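You operate a simulated robot arm through the tools that you are given. There is no shell and no other tool.

You are at the controls of a simulated robot arm. One attempt, no reset.

## Task
Take the carton off hold and get the orange case out.
Fine: peel the HOLD label off while the red clamp is still down and lay it on the case bench, then raise the clamp, open the flap with the blue tongue and stand the case in the black nest; the other flap stays shut. Set down upright: orange case.

The check looks at the end state, three seconds after you hand in, the way a careful person would. Anything else that was tipped, shoved, dropped, spilled or broken makes it a failure.

## Robot
A 7-joint arm with a fingered hand, fixed in place. Base frame: the origin is on the floor under the middle of its stand, x ahead of it, y to its left, z up; the work surface is at about z = 0.76. Lengths are in m, angles in degrees, forces in N, time in s.
With the tool pointing down near the work surface it reaches from about 0.1 to 0.92 m from the base axis. Its first joint turns from -115.0 to 115.0 degrees. Payload 5 kg.
Tool frame: the origin (TCP) lies between the finger pads and is the grasp point; the fingertips stand 0.032 m ahead of it; z points along the fingers, y is the line along which they close. The gripper opens to 0.16 m; its body begins 0.089 m behind the TCP. The gripper is a hand of 4 fingers: y runs from the thumb to the fingers, the wrist lies at [0, 0, -0.267] in the tool frame.
Orientation is that of the tool frame in the base frame, as a unit quaternion [x, y, z, w]. With the fingers straight down and closing along the base's y, the tool's x points along the base's -x, its y along +y and its z along -z.

## Interface
- The arm moves only by the tool arm_command. Its argument "steps" is a list of rows, each an object of numbers (a shift or turn left out is 0): "ax", "ay", "az": the turn, a rotation vector about the tool's x, y, z in units of 180 degrees (1.0 is 180 degrees); "dx", "dy", "dz": the shift along the tool's x, y, z in units of 500 mm (1.0 is 500 mm). In form: [{"ax": .., "ay": .., "az": .., "dx": .., "dy": .., "dz": ..}, ...]. A call has 1 to 20 rows; each row is the pose to reach, as a shift and turn from the pose commanded when the call began, along the tool's axes at that moment. A call with a number of a shift or a turn outside -1 to 1 is refused whole. Each row takes 0.2 s and may step no farther than 0.05 m and 8.6 degrees from the row before; otherwise, the whole call is refused. Where a pose cannot be reached the arm comes as near as it can. A force on the tool above 40 N (or 10 N above the force at the start of the call, whichever is more), or a blocked arm, ends the call early, and 0.2 s more pass. In this call time passes only in rows, and 0.2 s behind the last. It gives the time, the measured TCP pose, the force on the tool (base axes), the opening and the grip force at its end, in the units of the frame above (readings bear some noise), with the torque about the TCP (base axes, N m) and any sound that the robot's microphone picked up.
- Cameras (640 x 400 px; columns grow to the right, rows downward): "scene" is fixed at [0.0532, -0.496, 1.6057]; the picture's right is [0.54, -0.84, 0.00], its down [-0.67, -0.42, -0.61] and it looks along [0.52, 0.33, -0.79] (base axes); focal length 221 px, centre (320, 200). "wrist" rides on the gripper at [0.08, -0.004, -0.114] in the tool frame; the picture's right is [0.05, 1.00, 0.00], its down [-0.82, 0.04, -0.58] and it looks along [-0.58, 0.03, 0.82] (tool axes); focal length 265 px, centre (320, 200). There is no depth. A picture from a camera that has moved, and an enlarged one, comes with that camera's place and axes in the base frame and with its lens. The place of the scene camera against the robot may be out by one fixed shift of up to 0.018 m in any direction.
- snapshot(camera): a new picture of that camera. No time passes.
- lift_body(by): slides the trunk up (or, below 0, down) by that many m; the arm rides with it, the base frame stays. It gives what a move gives, with no picture.
- set_fingers(finger1, finger2, finger3, thumb_bend): sets how far each is bent, from 0 (flat) to 1 (curled in); at 0.3 the hand is open as for a grip, at 0.7 the pads meet at the TCP. One left out holds its place. A second passes; each finger stops where it meets its share of the squeeze, and holds until it gets a number again. It is the only way to open and close the hand. It gives what a move gives, with no picture; readings hold the bend of each and the force on the fingers (four entries, about 0 where the hand has none), thumb and palm.
- enlarge(camera, box): a new picture of the part [left, top, right, bottom] of that camera's present view, enlarged. No time passes.
- sign_off(): hands the job in; it is judged then, once.

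Nothing tells you positions but the pictures and the camera data. Unless the task says otherwise, let go and move clear before handing in.

The tools are called after ">>>" by a JSON object that holds its "method" and its "body". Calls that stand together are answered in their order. arm_command: Moves the arm, as the interface text tells. Its arguments: {"type":"object","properties":{"steps":{"type":"array"}},"required":["steps"]} The other tools are called the same way: lift_body (by) moves the trunk up or down; set_fingers (finger1, finger2, finger3, thumb_bend) moves the fingers one by one; snapshot (camera) takes a picture; enlarge (camera, box) takes an enlarged picture of a part of a camera's view; sign_off () hands the job in.

At the start:

```text
t: 0.0
ee_pos: [0.6368, -0.0515, 1.2833]
ee_rot: [0.0, 1.0, -0.001, 0.0]
ft_force: [0.2, 0.0, -0.8]
wrist_torque: [-0.02, -0.02, -0.01]
opening: 0.1598
grip_force: 0.0
shape: jaw
bend: [0.3, 0.3, 0.3, 0.3]
finger forces: [0.0, 0.0, 0.0, 0.0, 0.0, 0.0]
trunk travel left (down, up): [-0.85, 0.14]
```

scene: 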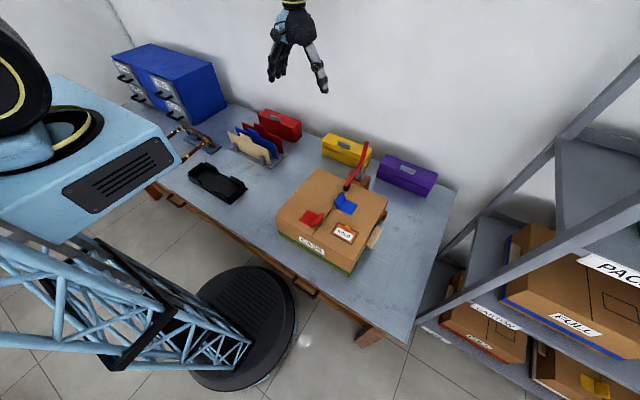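
wrist: 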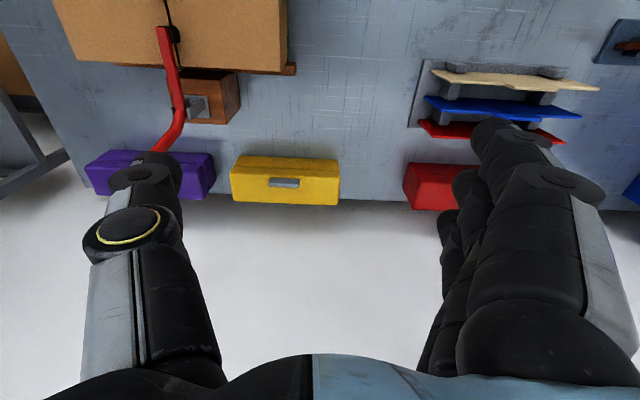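

I see a bench with a carton held by a red clamp, a HOLD label, red and blue tongues, and a black tray-like nest to the left. I'll enlarge the scene first to locate things.

>>> {"method": "enlarge", "body": {"camera": "scene", "box": [260, 130, 420, 280]}}

>>> {"method": "enlarge", "body": {"camera": "scene", "box": [160, 90, 340, 210]}}

>>> {"method": "enlarge", "body": {"camera": "scene", "box": [100, 40, 460, 300]}}

```text
2.67 times, centred on (340, 205) of scene
camera zoom: at [0.0532, -0.496, 1.6057], right [0.54, -0.84, 0.0], down [-0.67, -0.42, -0.61], along [0.52, 0.33, -0.79], focal length 589 px, centre (267, 187)
```

zoom: 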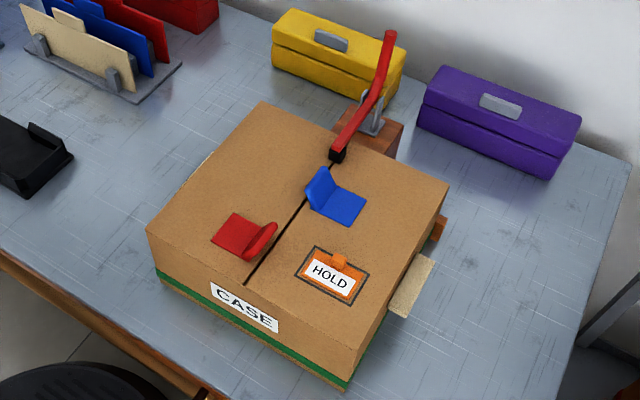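

```text
3.33 times, centred on (250, 150) of scene
camera zoom: at [0.0532, -0.496, 1.6057], right [0.54, -0.84, 0.0], down [-0.67, -0.42, -0.61], along [0.52, 0.33, -0.79], focal length 736 px, centre (553, 367)
```

zoom: 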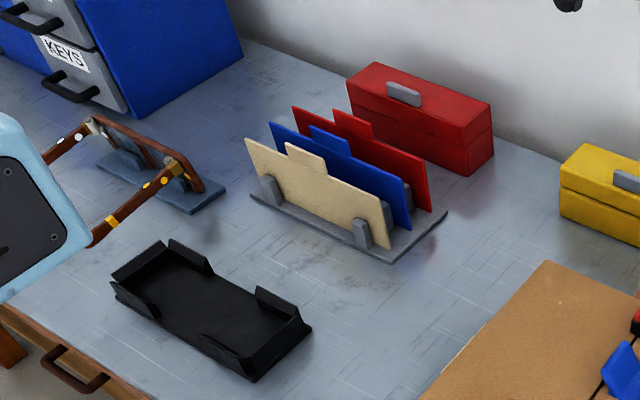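

```text
1.54 times, centred on (280, 170) of scene
camera zoom: at [0.0532, -0.496, 1.6057], right [0.54, -0.84, 0.0], down [-0.67, -0.42, -0.61], along [0.52, 0.33, -0.79], focal length 340 px, centre (382, 246)
```

zoom: 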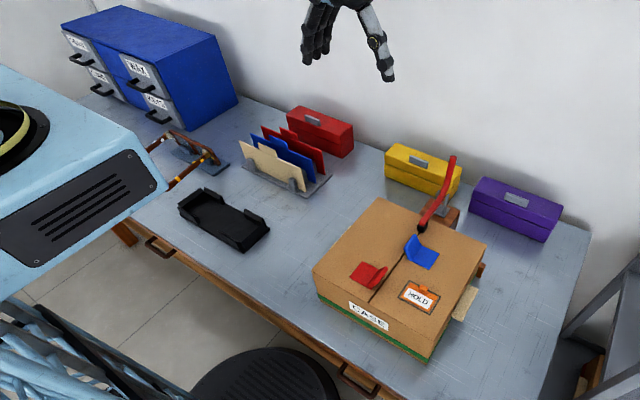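

The carton's top spans roughly x 0.36–0.67, y −0.10 to −0.43, at z≈0.9. The blue tongue and HOLD label are on the right (−y) flap, and the clamp is at the back of the seam. I'll move the wrist camera over the carton for a closer look.

>>> {"method": "arm_command", "body": {"steps": [{"dx": 0.047, "dy": -0.0525, "dz": 0.008}, {"dx": 0.094, "dy": -0.105, "dz": 0.016}, {"dx": 0.14, "dy": -0.1575, "dz": 0.025}, {"dx": 0.187, "dy": -0.21, "dz": 0.033}, {"dx": 0.234, "dy": -0.2625, "dz": 0.041}, {"dx": 0.28, "dy": -0.315, "dz": 0.05}, {"dx": 0.327, "dy": -0.3675, "dz": 0.058}, {"dx": 0.374, "dy": -0.42, "dz": 0.066}]}}

>>> {"method": "snapshot", "body": {"camera": "wrist"}}

>>> {"method": "snapshot", "body": {"camera": "scene"}}

```text
t: 1.8
ee_pos: [0.4478, -0.2607, 1.2481]
ee_rot: [-0.001, 1.0, 0.0, 0.0]
ft_force: [-1.0, 0.5, 0.1]
wrist_torque: [0.06, -0.04, -0.01]
opening: 0.1598
grip_force: 0.1
shape: jaw
bend: [0.3, 0.3, 0.3, 0.3]
finger forces: [0.0, 0.0, 0.1, 0.0, 0.0, 0.0]
trunk travel left (down, up): [-0.85, 0.14]
```

```text
taken
camera wrist: at [0.368, -0.2652, 1.362], right [-0.05, 1.0, 0.0], down [0.81, 0.04, 0.58], along [0.58, 0.03, -0.82], focal length 265 px, centre (320, 200)
```

wrist: 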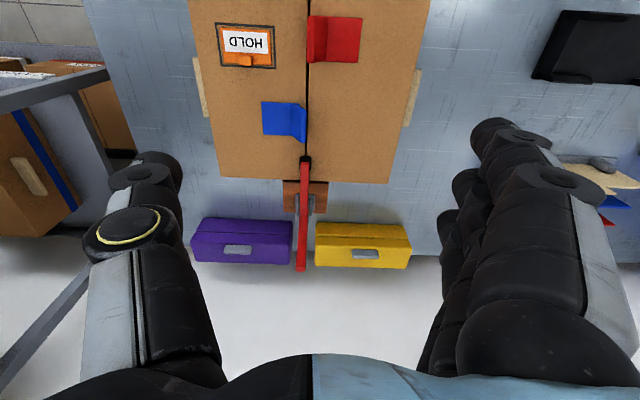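

```text
taken
```

scene: 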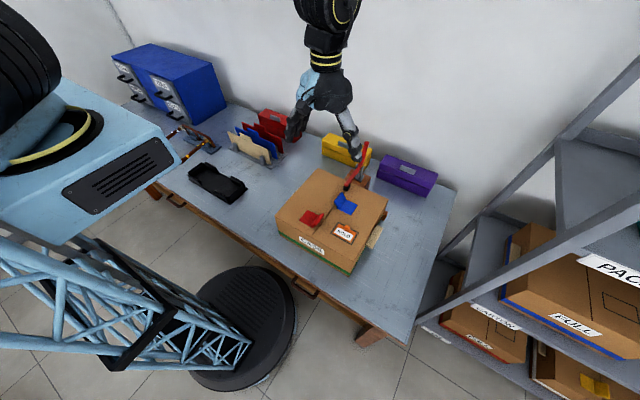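

>>> {"method": "enlarge", "body": {"camera": "wrist", "box": [180, 0, 440, 160]}}

>>> {"method": "enlarge", "body": {"camera": "wrist", "box": [240, 100, 400, 280]}}

>>> {"method": "enlarge", "body": {"camera": "wrist", "box": [200, 0, 300, 80]}}

>>> {"method": "enlarge", "body": {"camera": "scene", "box": [290, 150, 400, 280]}}

```text
2.46 times, centred on (310, 80) of wrist
camera zoom: at [0.368, -0.2652, 1.362], right [-0.05, 1.0, 0.0], down [0.81, 0.04, 0.58], along [0.58, 0.03, -0.82], focal length 653 px, centre (345, 495)
```

zoom: 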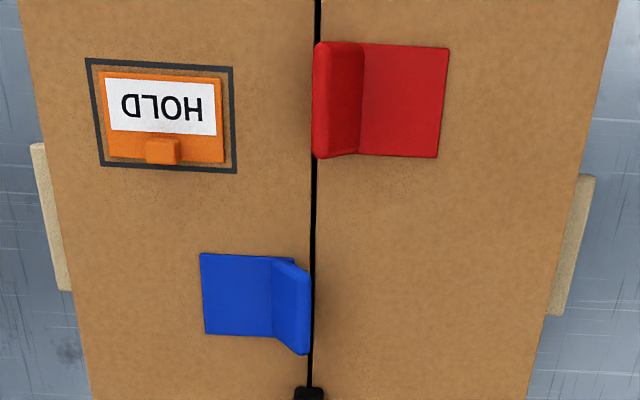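

```text
2.22 times, centred on (320, 190) of wrist
camera zoom: at [0.368, -0.2652, 1.362], right [-0.05, 1.0, 0.0], down [0.81, 0.04, 0.58], along [0.58, 0.03, -0.82], focal length 590 px, centre (320, 222)
```

zoom: 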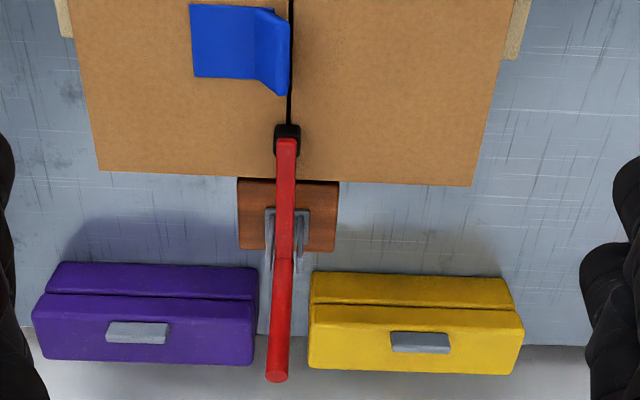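

```text
5.00 times, centred on (250, 40) of wrist
camera zoom: at [0.368, -0.2652, 1.362], right [-0.05, 1.0, 0.0], down [0.81, 0.04, 0.58], along [0.58, 0.03, -0.82], focal length 1327 px, centre (670, 1000)
```

zoom: 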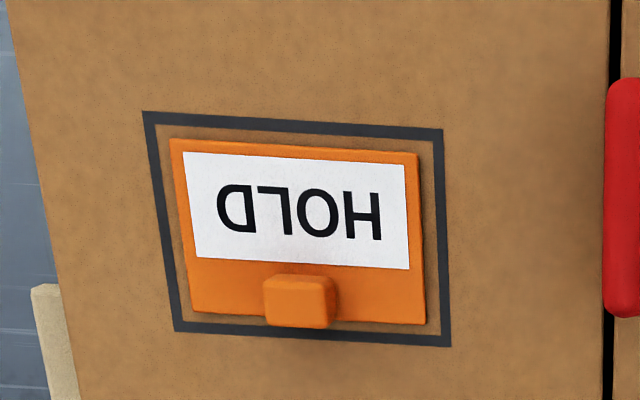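

```text
3.08 times, centred on (345, 215) of scene
camera zoom: at [0.0532, -0.496, 1.6057], right [0.54, -0.84, 0.0], down [-0.67, -0.42, -0.61], along [0.52, 0.33, -0.79], focal length 679 px, centre (243, 154)
```

zoom: 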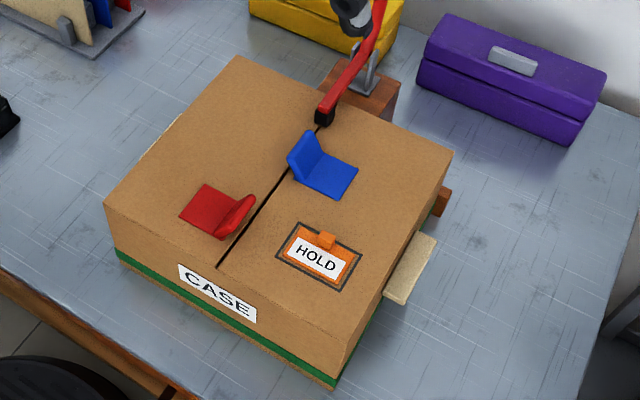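

The HOLD label has a small raised orange tab at its rear edge, at about (0.435, −0.377, 0.91). The clamp pivots behind the carton with its handle sticking up. Before touching anything, I'll check how the fingertips meet.

>>> {"method": "set_fingers", "body": {"finger1": 0.7, "finger2": 0.7, "finger3": 0.7, "thumb_bend": 0.7}}

>>> {"method": "snapshot", "body": {"camera": "wrist"}}

>>> {"method": "enlarge", "body": {"camera": "scene", "box": [270, 20, 390, 170]}}

```text
t: 2.8
ee_pos: [0.4488, -0.26, 1.2484]
ee_rot: [0.0, 1.0, 0.0, 0.0]
ft_force: [0.4, 0.0, 0.4]
wrist_torque: [0.01, 0.0, -0.01]
opening: 0.024
grip_force: 0.1
shape: fingers
bend: [0.7, 0.7, 0.7, 0.7]
finger forces: [0.0, 0.1, 0.0, 0.0, 0.0, 0.0]
trunk travel left (down, up): [-0.85, 0.14]
```

```text
taken
camera wrist: at [0.3692, -0.2639, 1.3622], right [-0.05, 1.0, 0.0], down [0.82, 0.04, 0.58], along [0.58, 0.03, -0.82], focal length 265 px, centre (320, 200)
```

wrist: 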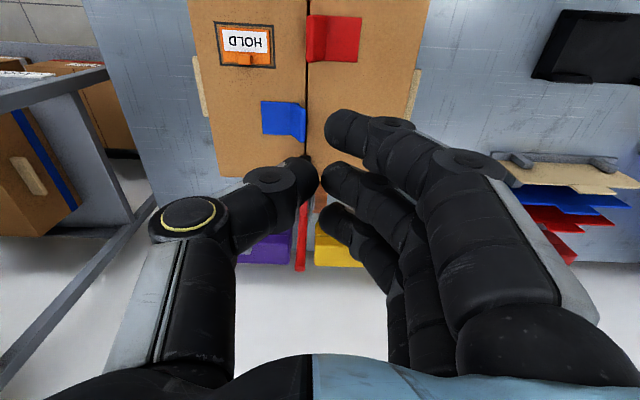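

```text
2.67 times, centred on (330, 95) of scene
camera zoom: at [0.0532, -0.496, 1.6057], right [0.54, -0.84, 0.0], down [-0.67, -0.42, -0.61], along [0.52, 0.33, -0.79], focal length 589 px, centre (293, 480)
```

zoom: 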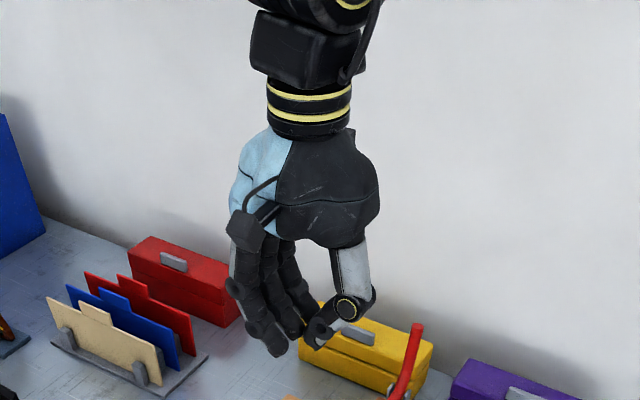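

The fingertips converge about 3 cm ahead of the TCP. I'll rotate the hand 90° so it closes along x across the tab, and move above the label for a closer look.

>>> {"method": "arm_command", "body": {"steps": [{"az": 0.042, "dx": 0.002, "dy": -0.0195, "dz": 0.02}, {"az": 0.084, "dx": 0.004, "dy": -0.039, "dz": 0.04}, {"az": 0.125, "dx": 0.006, "dy": -0.0585, "dz": 0.06}, {"az": 0.167, "dx": 0.008, "dy": -0.078, "dz": 0.08}, {"az": 0.209, "dx": 0.01, "dy": -0.0975, "dz": 0.1}, {"az": 0.25, "dx": 0.012, "dy": -0.117, "dz": 0.12}, {"az": 0.292, "dx": 0.014, "dy": -0.1365, "dz": 0.14}, {"az": 0.334, "dx": 0.016, "dy": -0.156, "dz": 0.16}, {"az": 0.375, "dx": 0.018, "dy": -0.1755, "dz": 0.18}, {"az": 0.417, "dx": 0.02, "dy": -0.195, "dz": 0.2}, {"az": 0.459, "dx": 0.022, "dy": -0.2145, "dz": 0.21}, {"az": 0.5, "dx": 0.024, "dy": -0.234, "dz": 0.22}]}}

>>> {"method": "snapshot", "body": {"camera": "wrist"}}

>>> {"method": "snapshot", "body": {"camera": "scene"}}

```text
t: 5.4
ee_pos: [0.436, -0.3785, 1.1389]
ee_rot: [0.708, 0.706, -0.001, 0.001]
ft_force: [-0.8, 0.3, -0.1]
wrist_torque: [0.03, -0.01, -0.02]
opening: 0.0237
grip_force: 0.1
shape: fingers
bend: [0.7, 0.7, 0.7, 0.7]
finger forces: [0.1, 0.1, 0.0, 0.0, 0.1, 0.0]
trunk travel left (down, up): [-0.85, 0.14]
```

```text
taken
camera wrist: at [0.4331, -0.298, 1.2525], right [1.0, 0.05, 0.0], down [0.04, -0.82, 0.58], along [0.03, -0.58, -0.82], focal length 265 px, centre (320, 200)
```

wrist: 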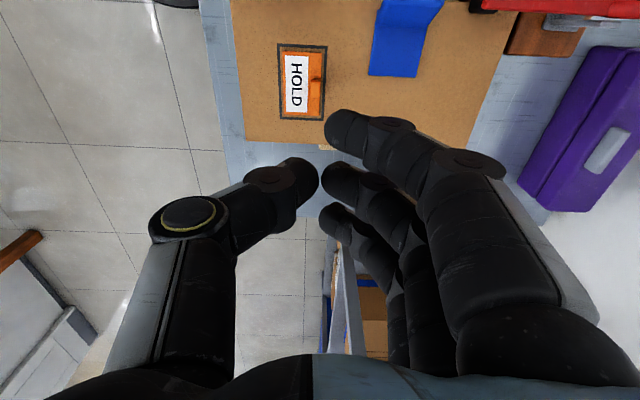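

```text
taken
```

scene: 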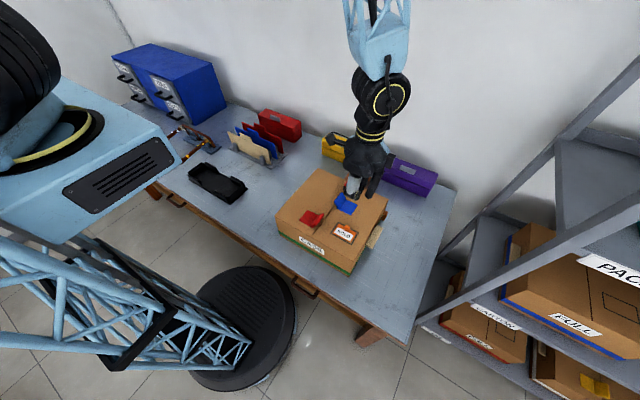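

>>> {"method": "enlarge", "body": {"camera": "wrist", "box": [260, 30, 350, 130]}}

>>> {"method": "enlarge", "body": {"camera": "scene", "box": [325, 210, 365, 250]}}

>>> {"method": "enlarge", "body": {"camera": "wrist", "box": [340, 0, 600, 160]}}

```text
4.00 times, centred on (305, 80) of wrist
camera zoom: at [0.4331, -0.298, 1.2525], right [1.0, 0.05, 0.0], down [0.04, -0.82, 0.58], along [0.03, -0.58, -0.82], focal length 1062 px, centre (380, 680)
```

zoom: 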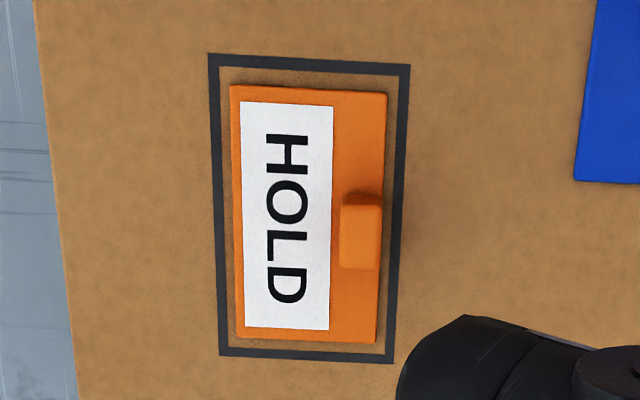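

```text
10.00 times, centred on (345, 230) of scene
camera zoom: at [0.0532, -0.496, 1.6057], right [0.54, -0.84, 0.0], down [-0.67, -0.42, -0.61], along [0.52, 0.33, -0.79], focal length 2208 px, centre (70, -100)
```

zoom: 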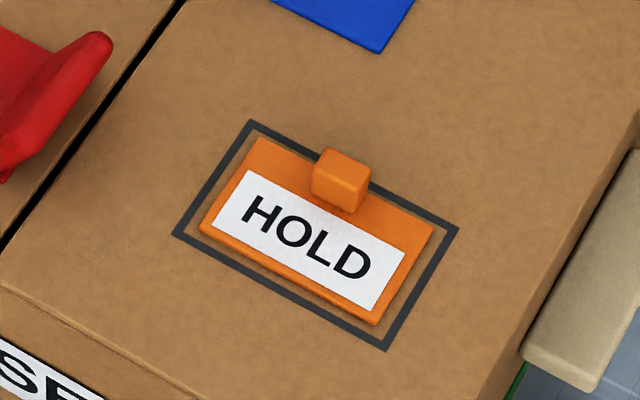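

```text
2.46 times, centred on (470, 80) of wrist
camera zoom: at [0.4331, -0.298, 1.2525], right [1.0, 0.05, 0.0], down [0.04, -0.82, 0.58], along [0.03, -0.58, -0.82], focal length 653 px, centre (-49, 495)
```

zoom: 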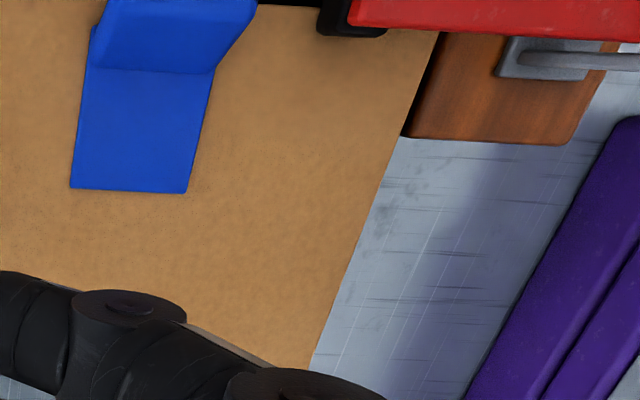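

The tab is a small block at x≈0.425–0.437, y≈−0.383 to −0.365, about 2 cm tall. I'll open the fingers partway and descend above it in stages.

>>> {"method": "set_fingers", "body": {"finger1": 0.58, "finger2": 0.58, "finger3": 0.58, "thumb_bend": 0.58}}

>>> {"method": "arm_command", "body": {"steps": [{"dx": 0.002, "dy": -0.0025, "dz": 0.06}, {"dx": 0.004, "dy": -0.005, "dz": 0.12}, {"dx": 0.006, "dy": -0.0075, "dz": 0.18}, {"dx": 0.009, "dy": -0.01, "dz": 0.23}, {"dx": 0.009, "dy": -0.01, "dz": 0.26}]}}

>>> {"method": "snapshot", "body": {"camera": "wrist"}}

>>> {"method": "enlarge", "body": {"camera": "scene", "box": [300, 130, 400, 250]}}

```text
t: 6.4
ee_pos: [0.4369, -0.3776, 1.139]
ee_rot: [0.707, 0.707, -0.001, -0.001]
ft_force: [-1.0, -0.3, -0.3]
wrist_torque: [0.0, -0.02, 0.04]
opening: 0.0636
grip_force: 0.1
shape: fingers
bend: [0.57, 0.57, 0.57, 0.57]
finger forces: [0.1, 0.0, 0.1, 0.0, 0.0, 0.1]
trunk travel left (down, up): [-0.85, 0.14]
```

```text
t: 7.6
ee_pos: [0.4335, -0.3733, 1.01]
ee_rot: [0.707, 0.707, 0.0, 0.0]
ft_force: [0.8, -0.9, 0.3]
wrist_torque: [0.04, 0.04, -0.02]
opening: 0.0636
grip_force: 0.0
shape: fingers
bend: [0.57, 0.57, 0.57, 0.57]
finger forces: [0.0, 0.1, 0.0, 0.1, 0.1, 0.0]
trunk travel left (down, up): [-0.85, 0.14]
```

```text
taken
camera wrist: at [0.4289, -0.2928, 1.1227], right [1.0, 0.05, 0.0], down [0.04, -0.82, 0.58], along [0.03, -0.58, -0.82], focal length 265 px, centre (320, 200)
```

wrist: 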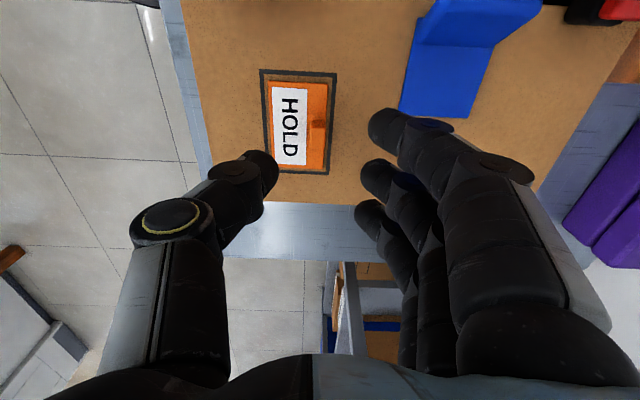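

```text
3.33 times, centred on (350, 190) of scene
camera zoom: at [0.0532, -0.496, 1.6057], right [0.54, -0.84, 0.0], down [-0.67, -0.42, -0.61], along [0.52, 0.33, -0.79], focal length 736 px, centre (220, 233)
```

zoom: 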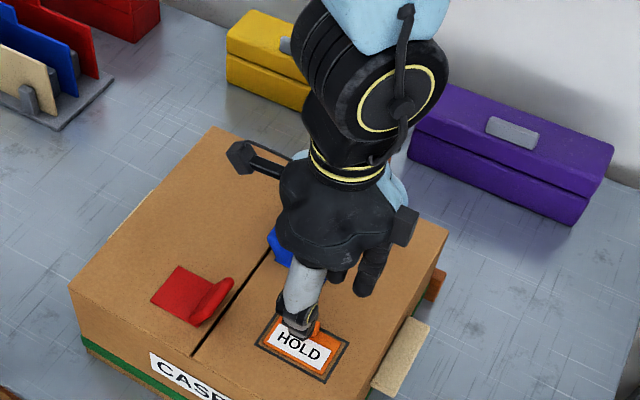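

>>> {"method": "enlarge", "body": {"camera": "wrist", "box": [240, 50, 400, 190]}}

```text
2.86 times, centred on (320, 120) of wrist
camera zoom: at [0.4289, -0.2928, 1.1227], right [1.0, 0.05, 0.0], down [0.04, -0.82, 0.58], along [0.03, -0.58, -0.82], focal length 758 px, centre (320, 429)
```

zoom: 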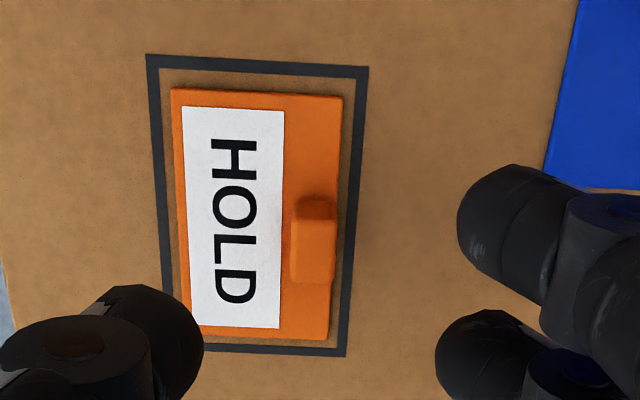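

By comparing views, I estimate the carton top at z≈0.915 and the tab at about (0.431, −0.370), with its top near z≈0.935. Next I'll lower the fingers to just above it and check.

>>> {"method": "arm_command", "body": {"steps": [{"dx": 0.004, "dy": -0.0015, "dz": 0.03}, {"dx": 0.008, "dy": -0.003, "dz": 0.06}, {"dx": 0.008, "dy": -0.003, "dz": 0.08}]}}

>>> {"method": "snapshot", "body": {"camera": "wrist"}}

>>> {"method": "enlarge", "body": {"camera": "wrist", "box": [240, 100, 400, 220]}}

>>> {"method": "enlarge", "body": {"camera": "scene", "box": [320, 190, 380, 250]}}

```text
t: 8.4
ee_pos: [0.432, -0.3686, 0.9692]
ee_rot: [0.707, 0.707, 0.0, 0.0]
ft_force: [1.0, -0.1, 0.3]
wrist_torque: [-0.02, -0.01, 0.02]
opening: 0.0637
grip_force: 0.2
shape: fingers
bend: [0.57, 0.57, 0.57, 0.57]
finger forces: [0.0, 0.1, 0.0, 0.1, 0.1, 0.1]
trunk travel left (down, up): [-0.85, 0.14]
```

```text
taken
camera wrist: at [0.4271, -0.2885, 1.0828], right [1.0, 0.05, 0.0], down [0.04, -0.82, 0.58], along [0.03, -0.58, -0.82], focal length 265 px, centre (320, 200)
```

wrist: 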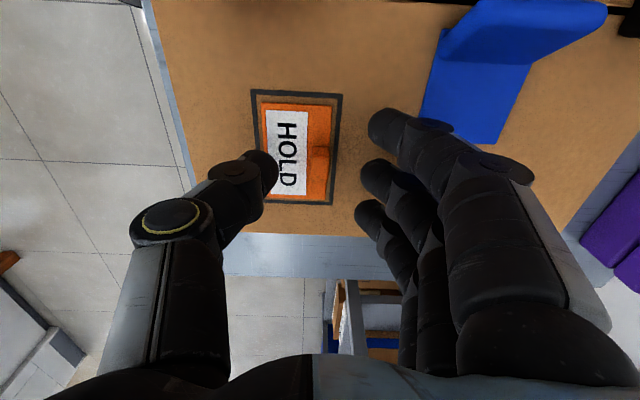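

```text
3.33 times, centred on (320, 160) of wrist
camera zoom: at [0.4271, -0.2885, 1.0828], right [1.0, 0.05, 0.0], down [0.04, -0.82, 0.58], along [0.03, -0.58, -0.82], focal length 885 px, centre (320, 333)
```

zoom: 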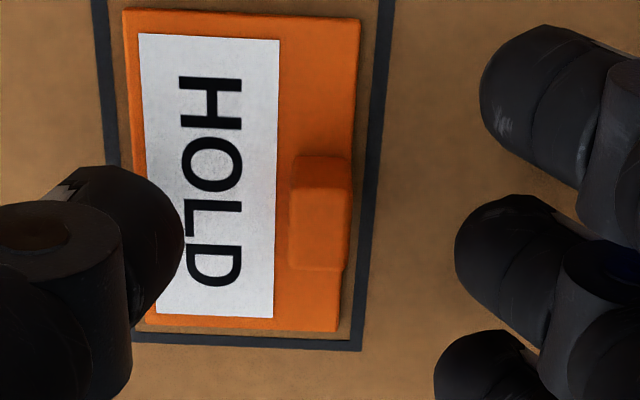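

```text
6.67 times, centred on (350, 220) of scene
camera zoom: at [0.0532, -0.496, 1.6057], right [0.54, -0.84, 0.0], down [-0.67, -0.42, -0.61], along [0.52, 0.33, -0.79], focal length 1472 px, centre (120, 67)
```

zoom: 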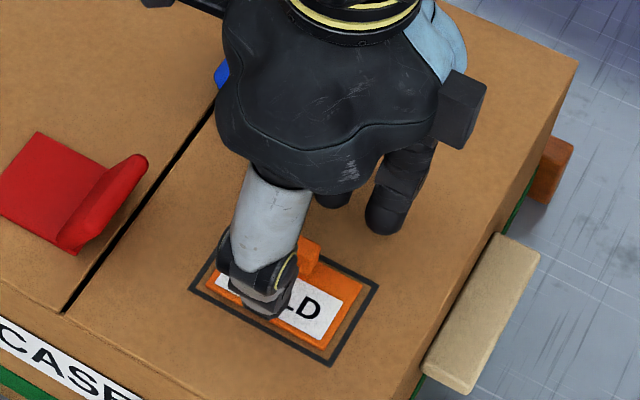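

Alignment looks good. I'll lower about 12 mm more while watching force, then close on the tab.

>>> {"method": "arm_command", "body": {"steps": [{"dx": -0.001, "dy": -0.001, "dz": 0.012}, {"dx": -0.001, "dy": -0.001, "dz": 0.024}]}}

>>> {"method": "enlarge", "body": {"camera": "wrist", "box": [240, 100, 400, 220]}}

>>> {"method": "enlarge", "body": {"camera": "scene", "box": [330, 210, 370, 245]}}

```text
t: 9.0
ee_pos: [0.4308, -0.3698, 0.9571]
ee_rot: [0.707, 0.707, -0.001, 0.0]
ft_force: [-0.8, 0.4, -0.2]
wrist_torque: [0.02, -0.02, -0.01]
opening: 0.0634
grip_force: 0.0
shape: fingers
bend: [0.57, 0.57, 0.57, 0.57]
finger forces: [0.0, 0.0, 0.0, 0.0, 0.1, 0.0]
trunk travel left (down, up): [-0.85, 0.14]
```

```text
3.33 times, centred on (320, 160) of wrist
camera zoom: at [0.4261, -0.2885, 1.0708], right [1.0, 0.05, 0.0], down [0.04, -0.82, 0.58], along [0.03, -0.58, -0.82], focal length 885 px, centre (320, 333)
```

zoom: 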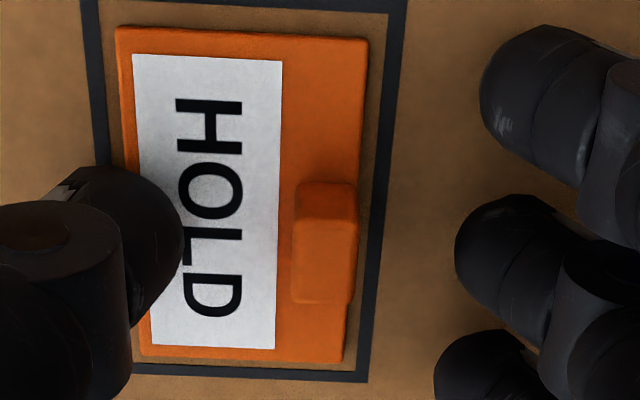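

```text
11.43 times, centred on (350, 228) of scene
camera zoom: at [0.0532, -0.496, 1.6057], right [0.54, -0.84, 0.0], down [-0.67, -0.42, -0.61], along [0.52, 0.33, -0.79], focal length 2524 px, centre (-23, -114)
```

zoom: 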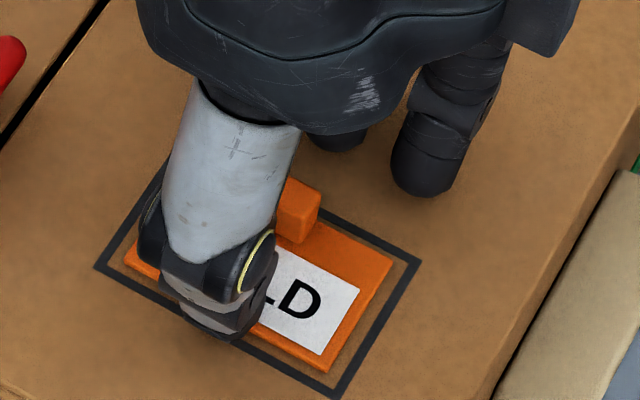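

No contact yet, and the tab sits between the thumb and the middle finger. Closing the thumb and finger 2 on it now.

>>> {"method": "set_fingers", "body": {"finger1": 0.6, "finger2": 0.75, "finger3": 0.6, "thumb_bend": 0.72}}

>>> {"method": "enlarge", "body": {"camera": "wrist", "box": [240, 100, 400, 220]}}

>>> {"method": "enlarge", "body": {"camera": "scene", "box": [330, 210, 370, 245]}}

```text
t: 10.0
ee_pos: [0.4307, -0.3683, 0.9571]
ee_rot: [0.707, 0.707, 0.0, 0.0]
ft_force: [0.1, -0.2, -0.1]
wrist_torque: [-0.04, -0.02, 0.01]
opening: 0.0401
grip_force: 7.6
shape: fingers
bend: [0.6, 0.7, 0.6, 0.69]
finger forces: [0.0, 7.3, 0.0, 0.2, 7.4, 0.1]
trunk travel left (down, up): [-0.85, 0.14]
```

```text
3.33 times, centred on (320, 160) of wrist
camera zoom: at [0.4262, -0.2887, 1.0713], right [1.0, 0.05, 0.0], down [0.04, -0.82, 0.58], along [0.03, -0.58, -0.82], focal length 885 px, centre (320, 333)
```

zoom: 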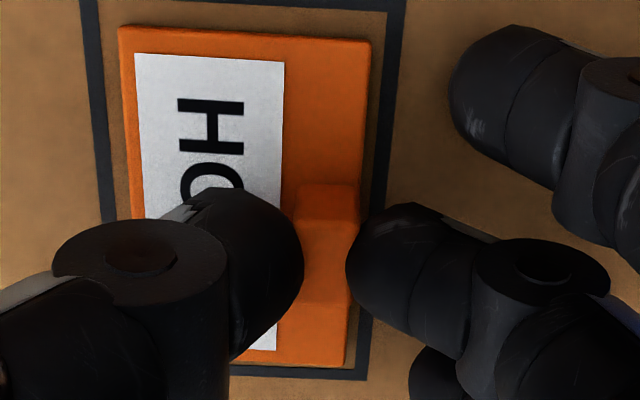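

```text
11.43 times, centred on (350, 228) of scene
camera zoom: at [0.0532, -0.496, 1.6057], right [0.54, -0.84, 0.0], down [-0.67, -0.42, -0.61], along [0.52, 0.33, -0.79], focal length 2524 px, centre (-23, -114)
```

zoom: 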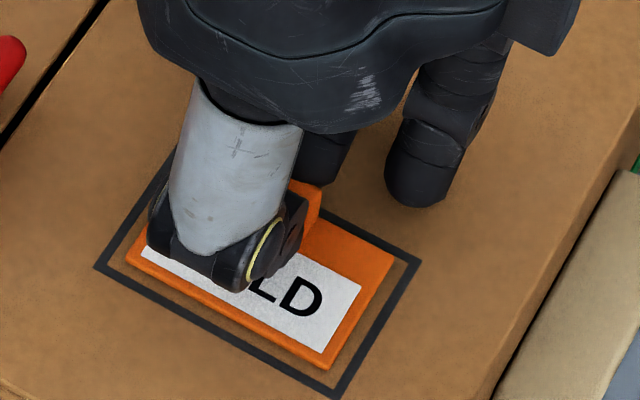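

Both the thumb and finger 2 report about 7.4 N on the tab. I'll peel gently upwards.

>>> {"method": "arm_command", "body": {"steps": [{"dz": -0.004}, {"dz": -0.008}, {"dz": -0.014}, {"dz": -0.02}]}}

>>> {"method": "enlarge", "body": {"camera": "wrist", "box": [240, 100, 400, 220]}}

>>> {"method": "enlarge", "body": {"camera": "scene", "box": [330, 210, 370, 245]}}

```text
t: 11.0
ee_pos: [0.4299, -0.3691, 0.9681]
ee_rot: [0.707, 0.707, 0.0, 0.0]
ft_force: [0.0, 0.1, -0.1]
wrist_torque: [-0.02, -0.01, -0.01]
opening: 0.0399
grip_force: 7.1
shape: fingers
bend: [0.6, 0.7, 0.6, 0.69]
finger forces: [0.0, 7.3, 0.0, 0.0, 7.4, 0.1]
trunk travel left (down, up): [-0.85, 0.14]
```

```text
3.33 times, centred on (320, 160) of wrist
camera zoom: at [0.426, -0.2887, 1.0812], right [1.0, 0.05, 0.0], down [0.04, -0.82, 0.58], along [0.03, -0.58, -0.82], focal length 885 px, centre (320, 333)
```

zoom: 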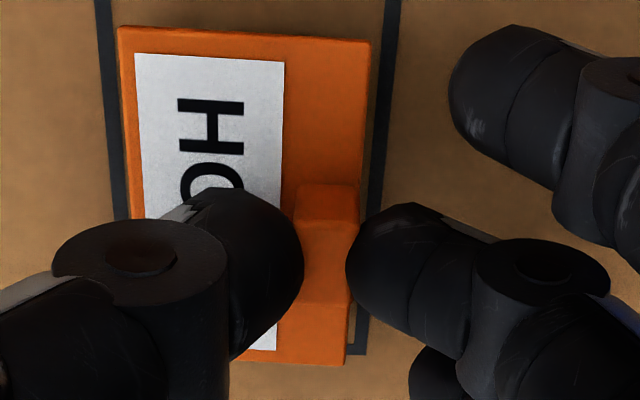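

```text
11.43 times, centred on (350, 228) of scene
camera zoom: at [0.0532, -0.496, 1.6057], right [0.54, -0.84, 0.0], down [-0.67, -0.42, -0.61], along [0.52, 0.33, -0.79], focal length 2524 px, centre (-23, -114)
```

zoom: 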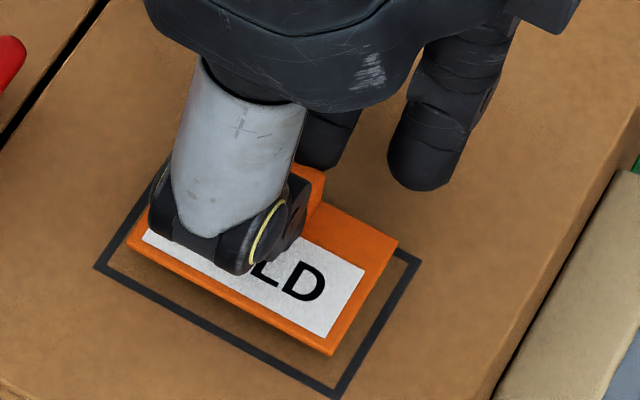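

The label has come away cleanly with the tab. I'll carry it up and over to the clear bench area left of the carton, around (0.58, 0.03).

>>> {"method": "arm_command", "body": {"steps": [{"dz": -0.04}, {"dz": -0.1}, {"dz": -0.16}, {"dz": -0.2}, {"dx": 0.05, "dy": 0.018, "dz": -0.2}, {"dx": 0.11, "dy": 0.04, "dz": -0.2}, {"dx": 0.18, "dy": 0.066, "dz": -0.2}, {"dx": 0.25, "dy": 0.092, "dz": -0.2}, {"dx": 0.32, "dy": 0.118, "dz": -0.2}, {"dx": 0.39, "dy": 0.144, "dz": -0.2}, {"dx": 0.46, "dy": 0.17, "dz": -0.2}, {"dx": 0.53, "dy": 0.196, "dz": -0.2}, {"dx": 0.6, "dy": 0.222, "dz": -0.2}, {"dx": 0.67, "dy": 0.248, "dz": -0.2}, {"dx": 0.73, "dy": 0.272, "dz": -0.2}, {"dx": 0.78, "dy": 0.29, "dz": -0.2}, {"dx": 0.8, "dy": 0.3, "dz": -0.2}]}}

>>> {"method": "snapshot", "body": {"camera": "wrist"}}

>>> {"method": "snapshot", "body": {"camera": "scene"}}

```text
t: 14.6
ee_pos: [0.58, 0.0315, 1.067]
ee_rot: [0.707, 0.708, 0.001, 0.001]
ft_force: [-0.7, 0.1, 0.0]
wrist_torque: [-0.02, -0.03, 0.0]
opening: 0.0399
grip_force: 6.9
shape: fingers
bend: [0.6, 0.7, 0.6, 0.69]
finger forces: [0.0, 7.2, 0.0, 0.1, 7.2, 0.0]
trunk travel left (down, up): [-0.85, 0.14]
```

```text
taken
camera wrist: at [0.5762, 0.1111, 1.1805], right [1.0, 0.05, 0.0], down [0.04, -0.82, 0.58], along [0.03, -0.58, -0.82], focal length 265 px, centre (320, 200)
```

wrist: 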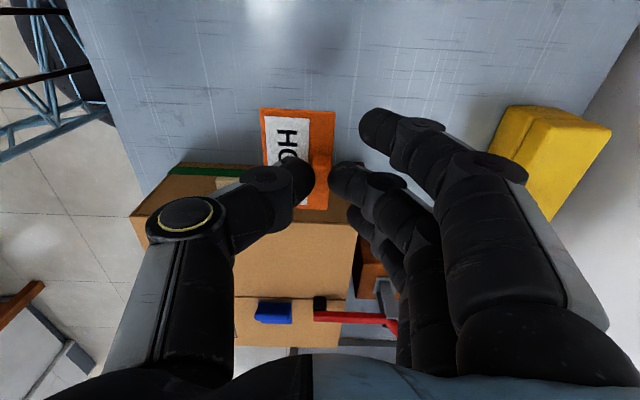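

```text
taken
```

scene: 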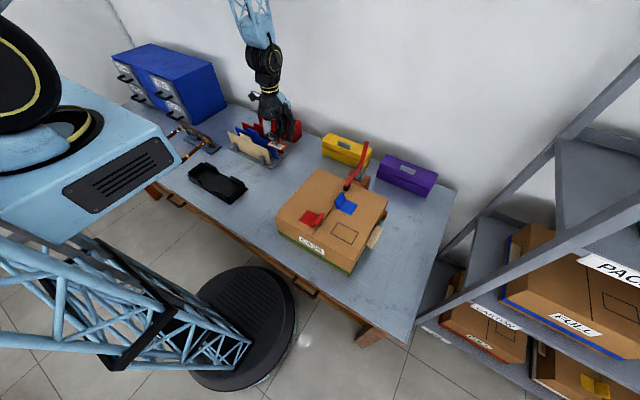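

The label is held flat with clear bench below it. I'll lower most of the way, then look.

>>> {"method": "arm_command", "body": {"steps": [{"dx": -0.005, "dz": 0.06}, {"dx": -0.01, "dz": 0.13}, {"dx": -0.015, "dz": 0.2}, {"dx": -0.02, "dz": 0.27}, {"dx": -0.02, "dz": 0.34}, {"dx": -0.02, "dz": 0.4}, {"dx": -0.02, "dz": 0.44}, {"dx": -0.02, "dz": 0.474}]}}

>>> {"method": "snapshot", "body": {"camera": "wrist"}}

>>> {"method": "enlarge", "body": {"camera": "scene", "box": [220, 90, 340, 200]}}

```text
t: 16.4
ee_pos: [0.5802, 0.0213, 0.8307]
ee_rot: [0.707, 0.707, 0.0, 0.0]
ft_force: [0.6, 0.5, 0.1]
wrist_torque: [0.01, 0.0, -0.02]
opening: 0.0401
grip_force: 7.3
shape: fingers
bend: [0.6, 0.7, 0.6, 0.69]
finger forces: [0.0, 7.2, 0.0, 0.0, 7.2, 0.0]
trunk travel left (down, up): [-0.85, 0.14]
```

```text
taken
camera wrist: at [0.5765, 0.1007, 0.944], right [1.0, 0.05, 0.0], down [0.04, -0.82, 0.58], along [0.03, -0.58, -0.82], focal length 265 px, centre (320, 200)
```

wrist: 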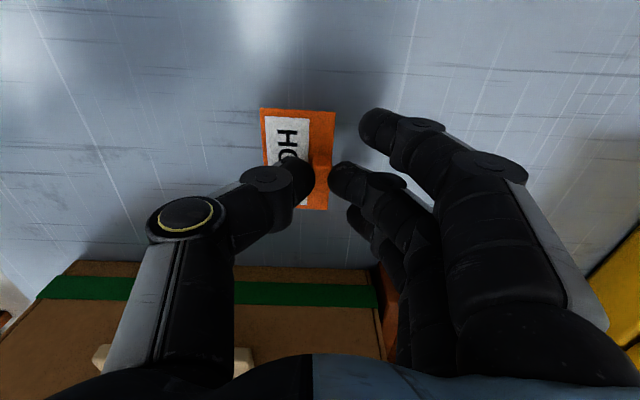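

```text
3.64 times, centred on (280, 145) of scene
camera zoom: at [0.0532, -0.496, 1.6057], right [0.54, -0.84, 0.0], down [-0.67, -0.42, -0.61], along [0.52, 0.33, -0.79], focal length 803 px, centre (466, 400)
```

zoom: 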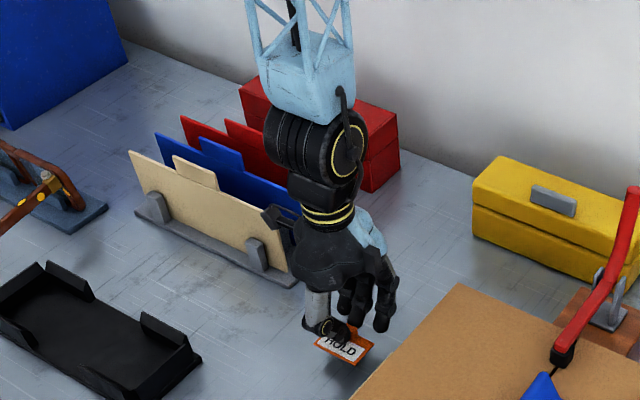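

>>> {"method": "arm_command", "body": {"steps": [{"dz": 0.02}, {"dz": 0.04}, {"dz": 0.048}]}}

>>> {"method": "enlarge", "body": {"camera": "wrist", "box": [220, 90, 420, 230]}}

>>> {"method": "enlarge", "body": {"camera": "scene", "box": [290, 165, 340, 205]}}

```text
t: 17.2
ee_pos: [0.5805, 0.0198, 0.8069]
ee_rot: [0.707, 0.707, 0.0, 0.001]
ft_force: [0.5, -1.1, 0.1]
wrist_torque: [0.01, 0.0, 0.01]
opening: 0.0399
grip_force: 7.1
shape: fingers
bend: [0.6, 0.7, 0.6, 0.69]
finger forces: [0.0, 7.1, 0.0, 0.0, 7.2, 0.0]
trunk travel left (down, up): [-0.85, 0.14]
```

```text
2.86 times, centred on (320, 160) of wrist
camera zoom: at [0.5766, 0.1009, 0.9206], right [1.0, 0.05, 0.0], down [0.04, -0.82, 0.58], along [0.03, -0.58, -0.82], focal length 758 px, centre (320, 314)
```

zoom: 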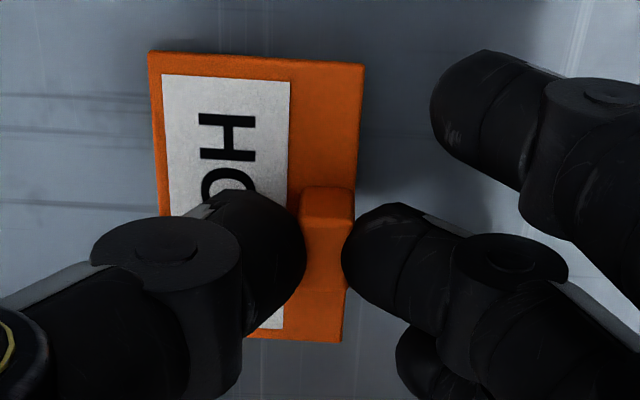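

```text
10.00 times, centred on (315, 185) of scene
camera zoom: at [0.0532, -0.496, 1.6057], right [0.54, -0.84, 0.0], down [-0.67, -0.42, -0.61], along [0.52, 0.33, -0.79], focal length 2208 px, centre (370, 350)
```

zoom: 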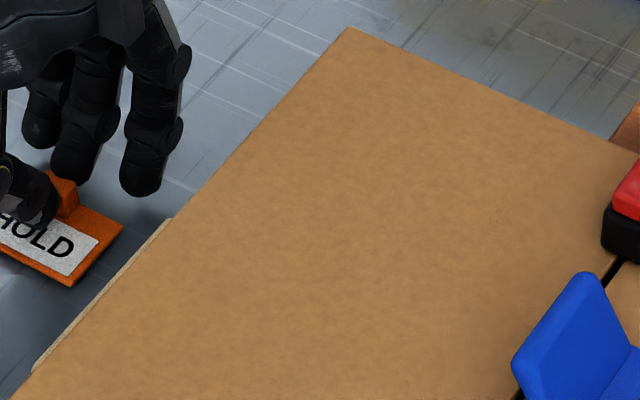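

>>> {"method": "arm_command", "body": {"steps": [{"dz": 0.003}, {"dz": 0.006}]}}

>>> {"method": "enlarge", "body": {"camera": "scene", "box": [275, 160, 325, 200]}}

```text
t: 17.8
ee_pos: [0.5791, 0.0213, 0.8035]
ee_rot: [0.707, 0.707, 0.0, 0.0]
ft_force: [-0.7, 0.2, -0.1]
wrist_torque: [-0.01, 0.0, 0.0]
opening: 0.0398
grip_force: 7.4
shape: fingers
bend: [0.6, 0.7, 0.6, 0.69]
finger forces: [0.0, 7.2, 0.1, 0.0, 7.2, 0.1]
trunk travel left (down, up): [-0.85, 0.14]
```

```text
10.00 times, centred on (300, 180) of scene
camera zoom: at [0.0532, -0.496, 1.6057], right [0.54, -0.84, 0.0], down [-0.67, -0.42, -0.61], along [0.52, 0.33, -0.79], focal length 2208 px, centre (520, 400)
```

zoom: 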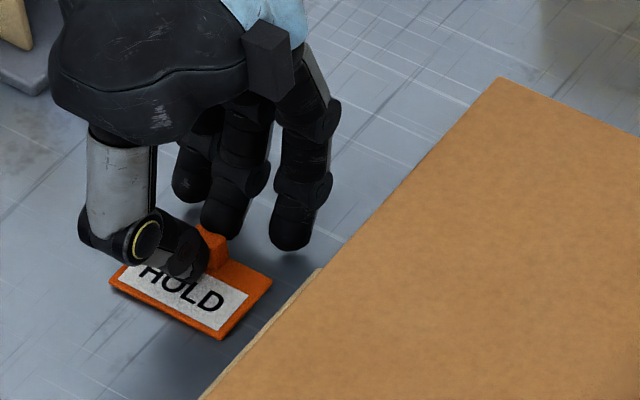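

>>> {"method": "arm_command", "body": {"steps": [{"dz": 0.002}, {"dz": 0.004}]}}

>>> {"method": "enlarge", "body": {"camera": "scene", "box": [275, 160, 325, 200]}}

```text
t: 18.4
ee_pos: [0.5796, 0.0206, 0.8013]
ee_rot: [0.708, 0.707, 0.0, -0.001]
ft_force: [0.1, 0.7, 0.3]
wrist_torque: [-0.01, 0.01, -0.01]
opening: 0.0396
grip_force: 6.8
shape: fingers
bend: [0.6, 0.7, 0.6, 0.69]
finger forces: [0.0, 7.4, 0.1, 0.0, 7.5, 0.0]
trunk travel left (down, up): [-0.85, 0.14]
```

```text
10.00 times, centred on (300, 180) of scene
camera zoom: at [0.0532, -0.496, 1.6057], right [0.54, -0.84, 0.0], down [-0.67, -0.42, -0.61], along [0.52, 0.33, -0.79], focal length 2208 px, centre (520, 400)
```

zoom: 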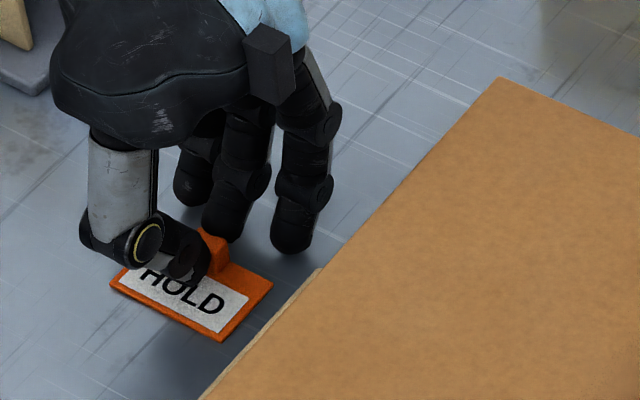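

>>> {"method": "arm_command", "body": {"steps": [{"dz": 0.002}, {"dz": 0.003}]}}

>>> {"method": "enlarge", "body": {"camera": "scene", "box": [275, 160, 325, 200]}}

>>> {"method": "enlarge", "body": {"camera": "wrist", "box": [220, 90, 420, 230]}}

```text
t: 19.0
ee_pos: [0.5794, 0.0212, 0.8013]
ee_rot: [0.707, 0.707, 0.0, 0.0]
ft_force: [0.0, -0.4, 3.5]
wrist_torque: [-0.01, 0.04, 0.0]
opening: 0.0397
grip_force: 8.4
shape: fingers
bend: [0.6, 0.7, 0.6, 0.69]
finger forces: [0.0, 8.1, 0.0, 0.1, 8.5, 0.0]
trunk travel left (down, up): [-0.85, 0.14]
```

```text
10.00 times, centred on (300, 180) of scene
camera zoom: at [0.0532, -0.496, 1.6057], right [0.54, -0.84, 0.0], down [-0.67, -0.42, -0.61], along [0.52, 0.33, -0.79], focal length 2208 px, centre (520, 400)
```

zoom: 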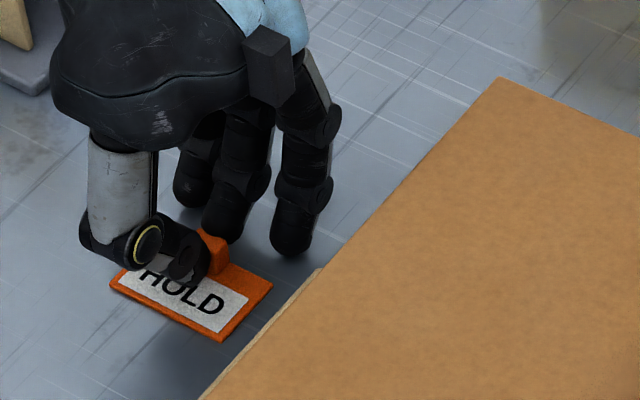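

```text
2.86 times, centred on (320, 160) of wrist
camera zoom: at [0.5764, 0.1013, 0.914], right [1.0, 0.05, 0.0], down [0.04, -0.82, 0.58], along [0.03, -0.58, -0.82], focal length 758 px, centre (320, 314)
```

zoom: 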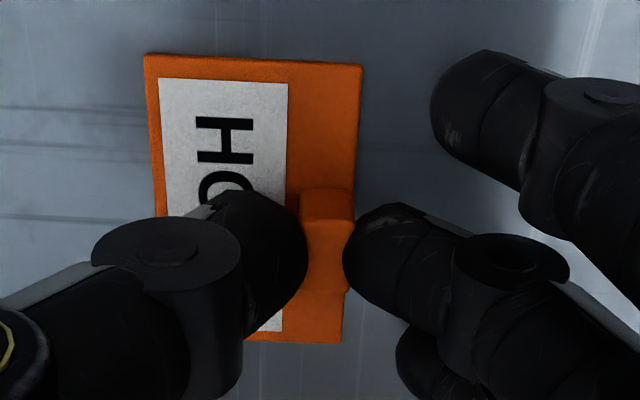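

The label now rests on the bench, with 3.5 N upward contact force. I'll release it and lift away.

>>> {"method": "set_fingers", "body": {"finger1": 0.58, "finger2": 0.6, "finger3": 0.58, "thumb_bend": 0.6}}

>>> {"method": "enlarge", "body": {"camera": "wrist", "box": [220, 90, 420, 230]}}

```text
t: 20.0
ee_pos: [0.5795, 0.0208, 0.8007]
ee_rot: [0.708, 0.707, 0.001, 0.0]
ft_force: [2.8, 0.9, 18.0]
wrist_torque: [0.0, 0.36, 0.03]
opening: 0.0518
grip_force: 8.6
shape: fingers
bend: [0.57, 0.6, 0.57, 0.63]
finger forces: [0.0, 0.0, 0.0, 0.1, 17.5, 0.1]
trunk travel left (down, up): [-0.85, 0.14]
```

```text
2.86 times, centred on (320, 160) of wrist
camera zoom: at [0.5762, 0.1014, 0.9143], right [1.0, 0.05, 0.0], down [0.04, -0.82, 0.58], along [0.03, -0.58, -0.82], focal length 758 px, centre (320, 314)
```

zoom: 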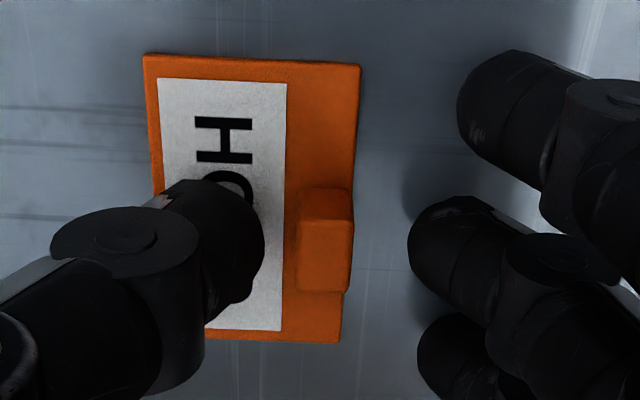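

The thumb tip is pressing down on the label as it opened. I'll lift straight up to clear it.

>>> {"method": "arm_command", "body": {"steps": [{"dz": -0.01}, {"dz": -0.03}, {"dz": -0.08}, {"dz": -0.16}, {"dz": -0.24}, {"dz": -0.32}, {"dz": -0.4}, {"dz": -0.48}]}}

>>> {"method": "snapshot", "body": {"camera": "wrist"}}

>>> {"method": "snapshot", "body": {"camera": "scene"}}

```text
t: 21.8
ee_pos: [0.5793, 0.021, 1.0427]
ee_rot: [0.707, 0.707, 0.0, 0.0]
ft_force: [-0.4, -0.4, -0.4]
wrist_torque: [0.01, -0.01, 0.01]
opening: 0.0579
grip_force: 0.0
shape: fingers
bend: [0.57, 0.6, 0.57, 0.6]
finger forces: [0.0, 0.0, 0.0, 0.0, 0.0, 0.0]
trunk travel left (down, up): [-0.85, 0.14]
```

```text
taken
camera wrist: at [0.5752, 0.1013, 1.155], right [1.0, 0.05, 0.0], down [0.04, -0.82, 0.58], along [0.03, -0.58, -0.82], focal length 265 px, centre (320, 200)
```

wrist: 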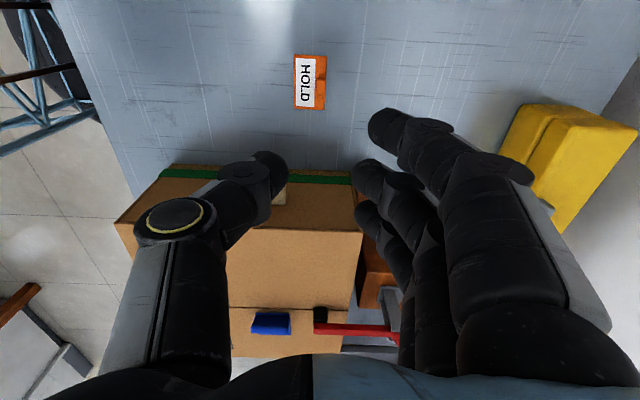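

```text
taken
```

scene: 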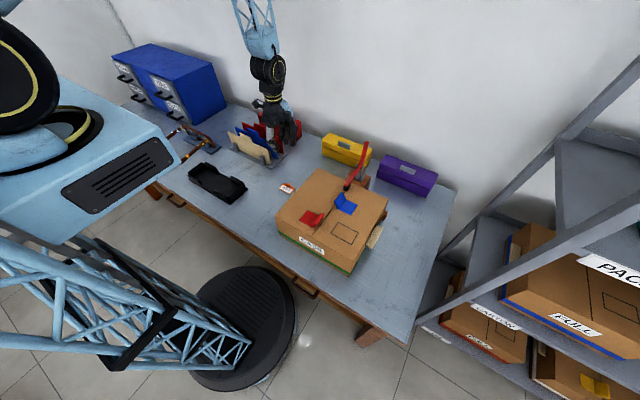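

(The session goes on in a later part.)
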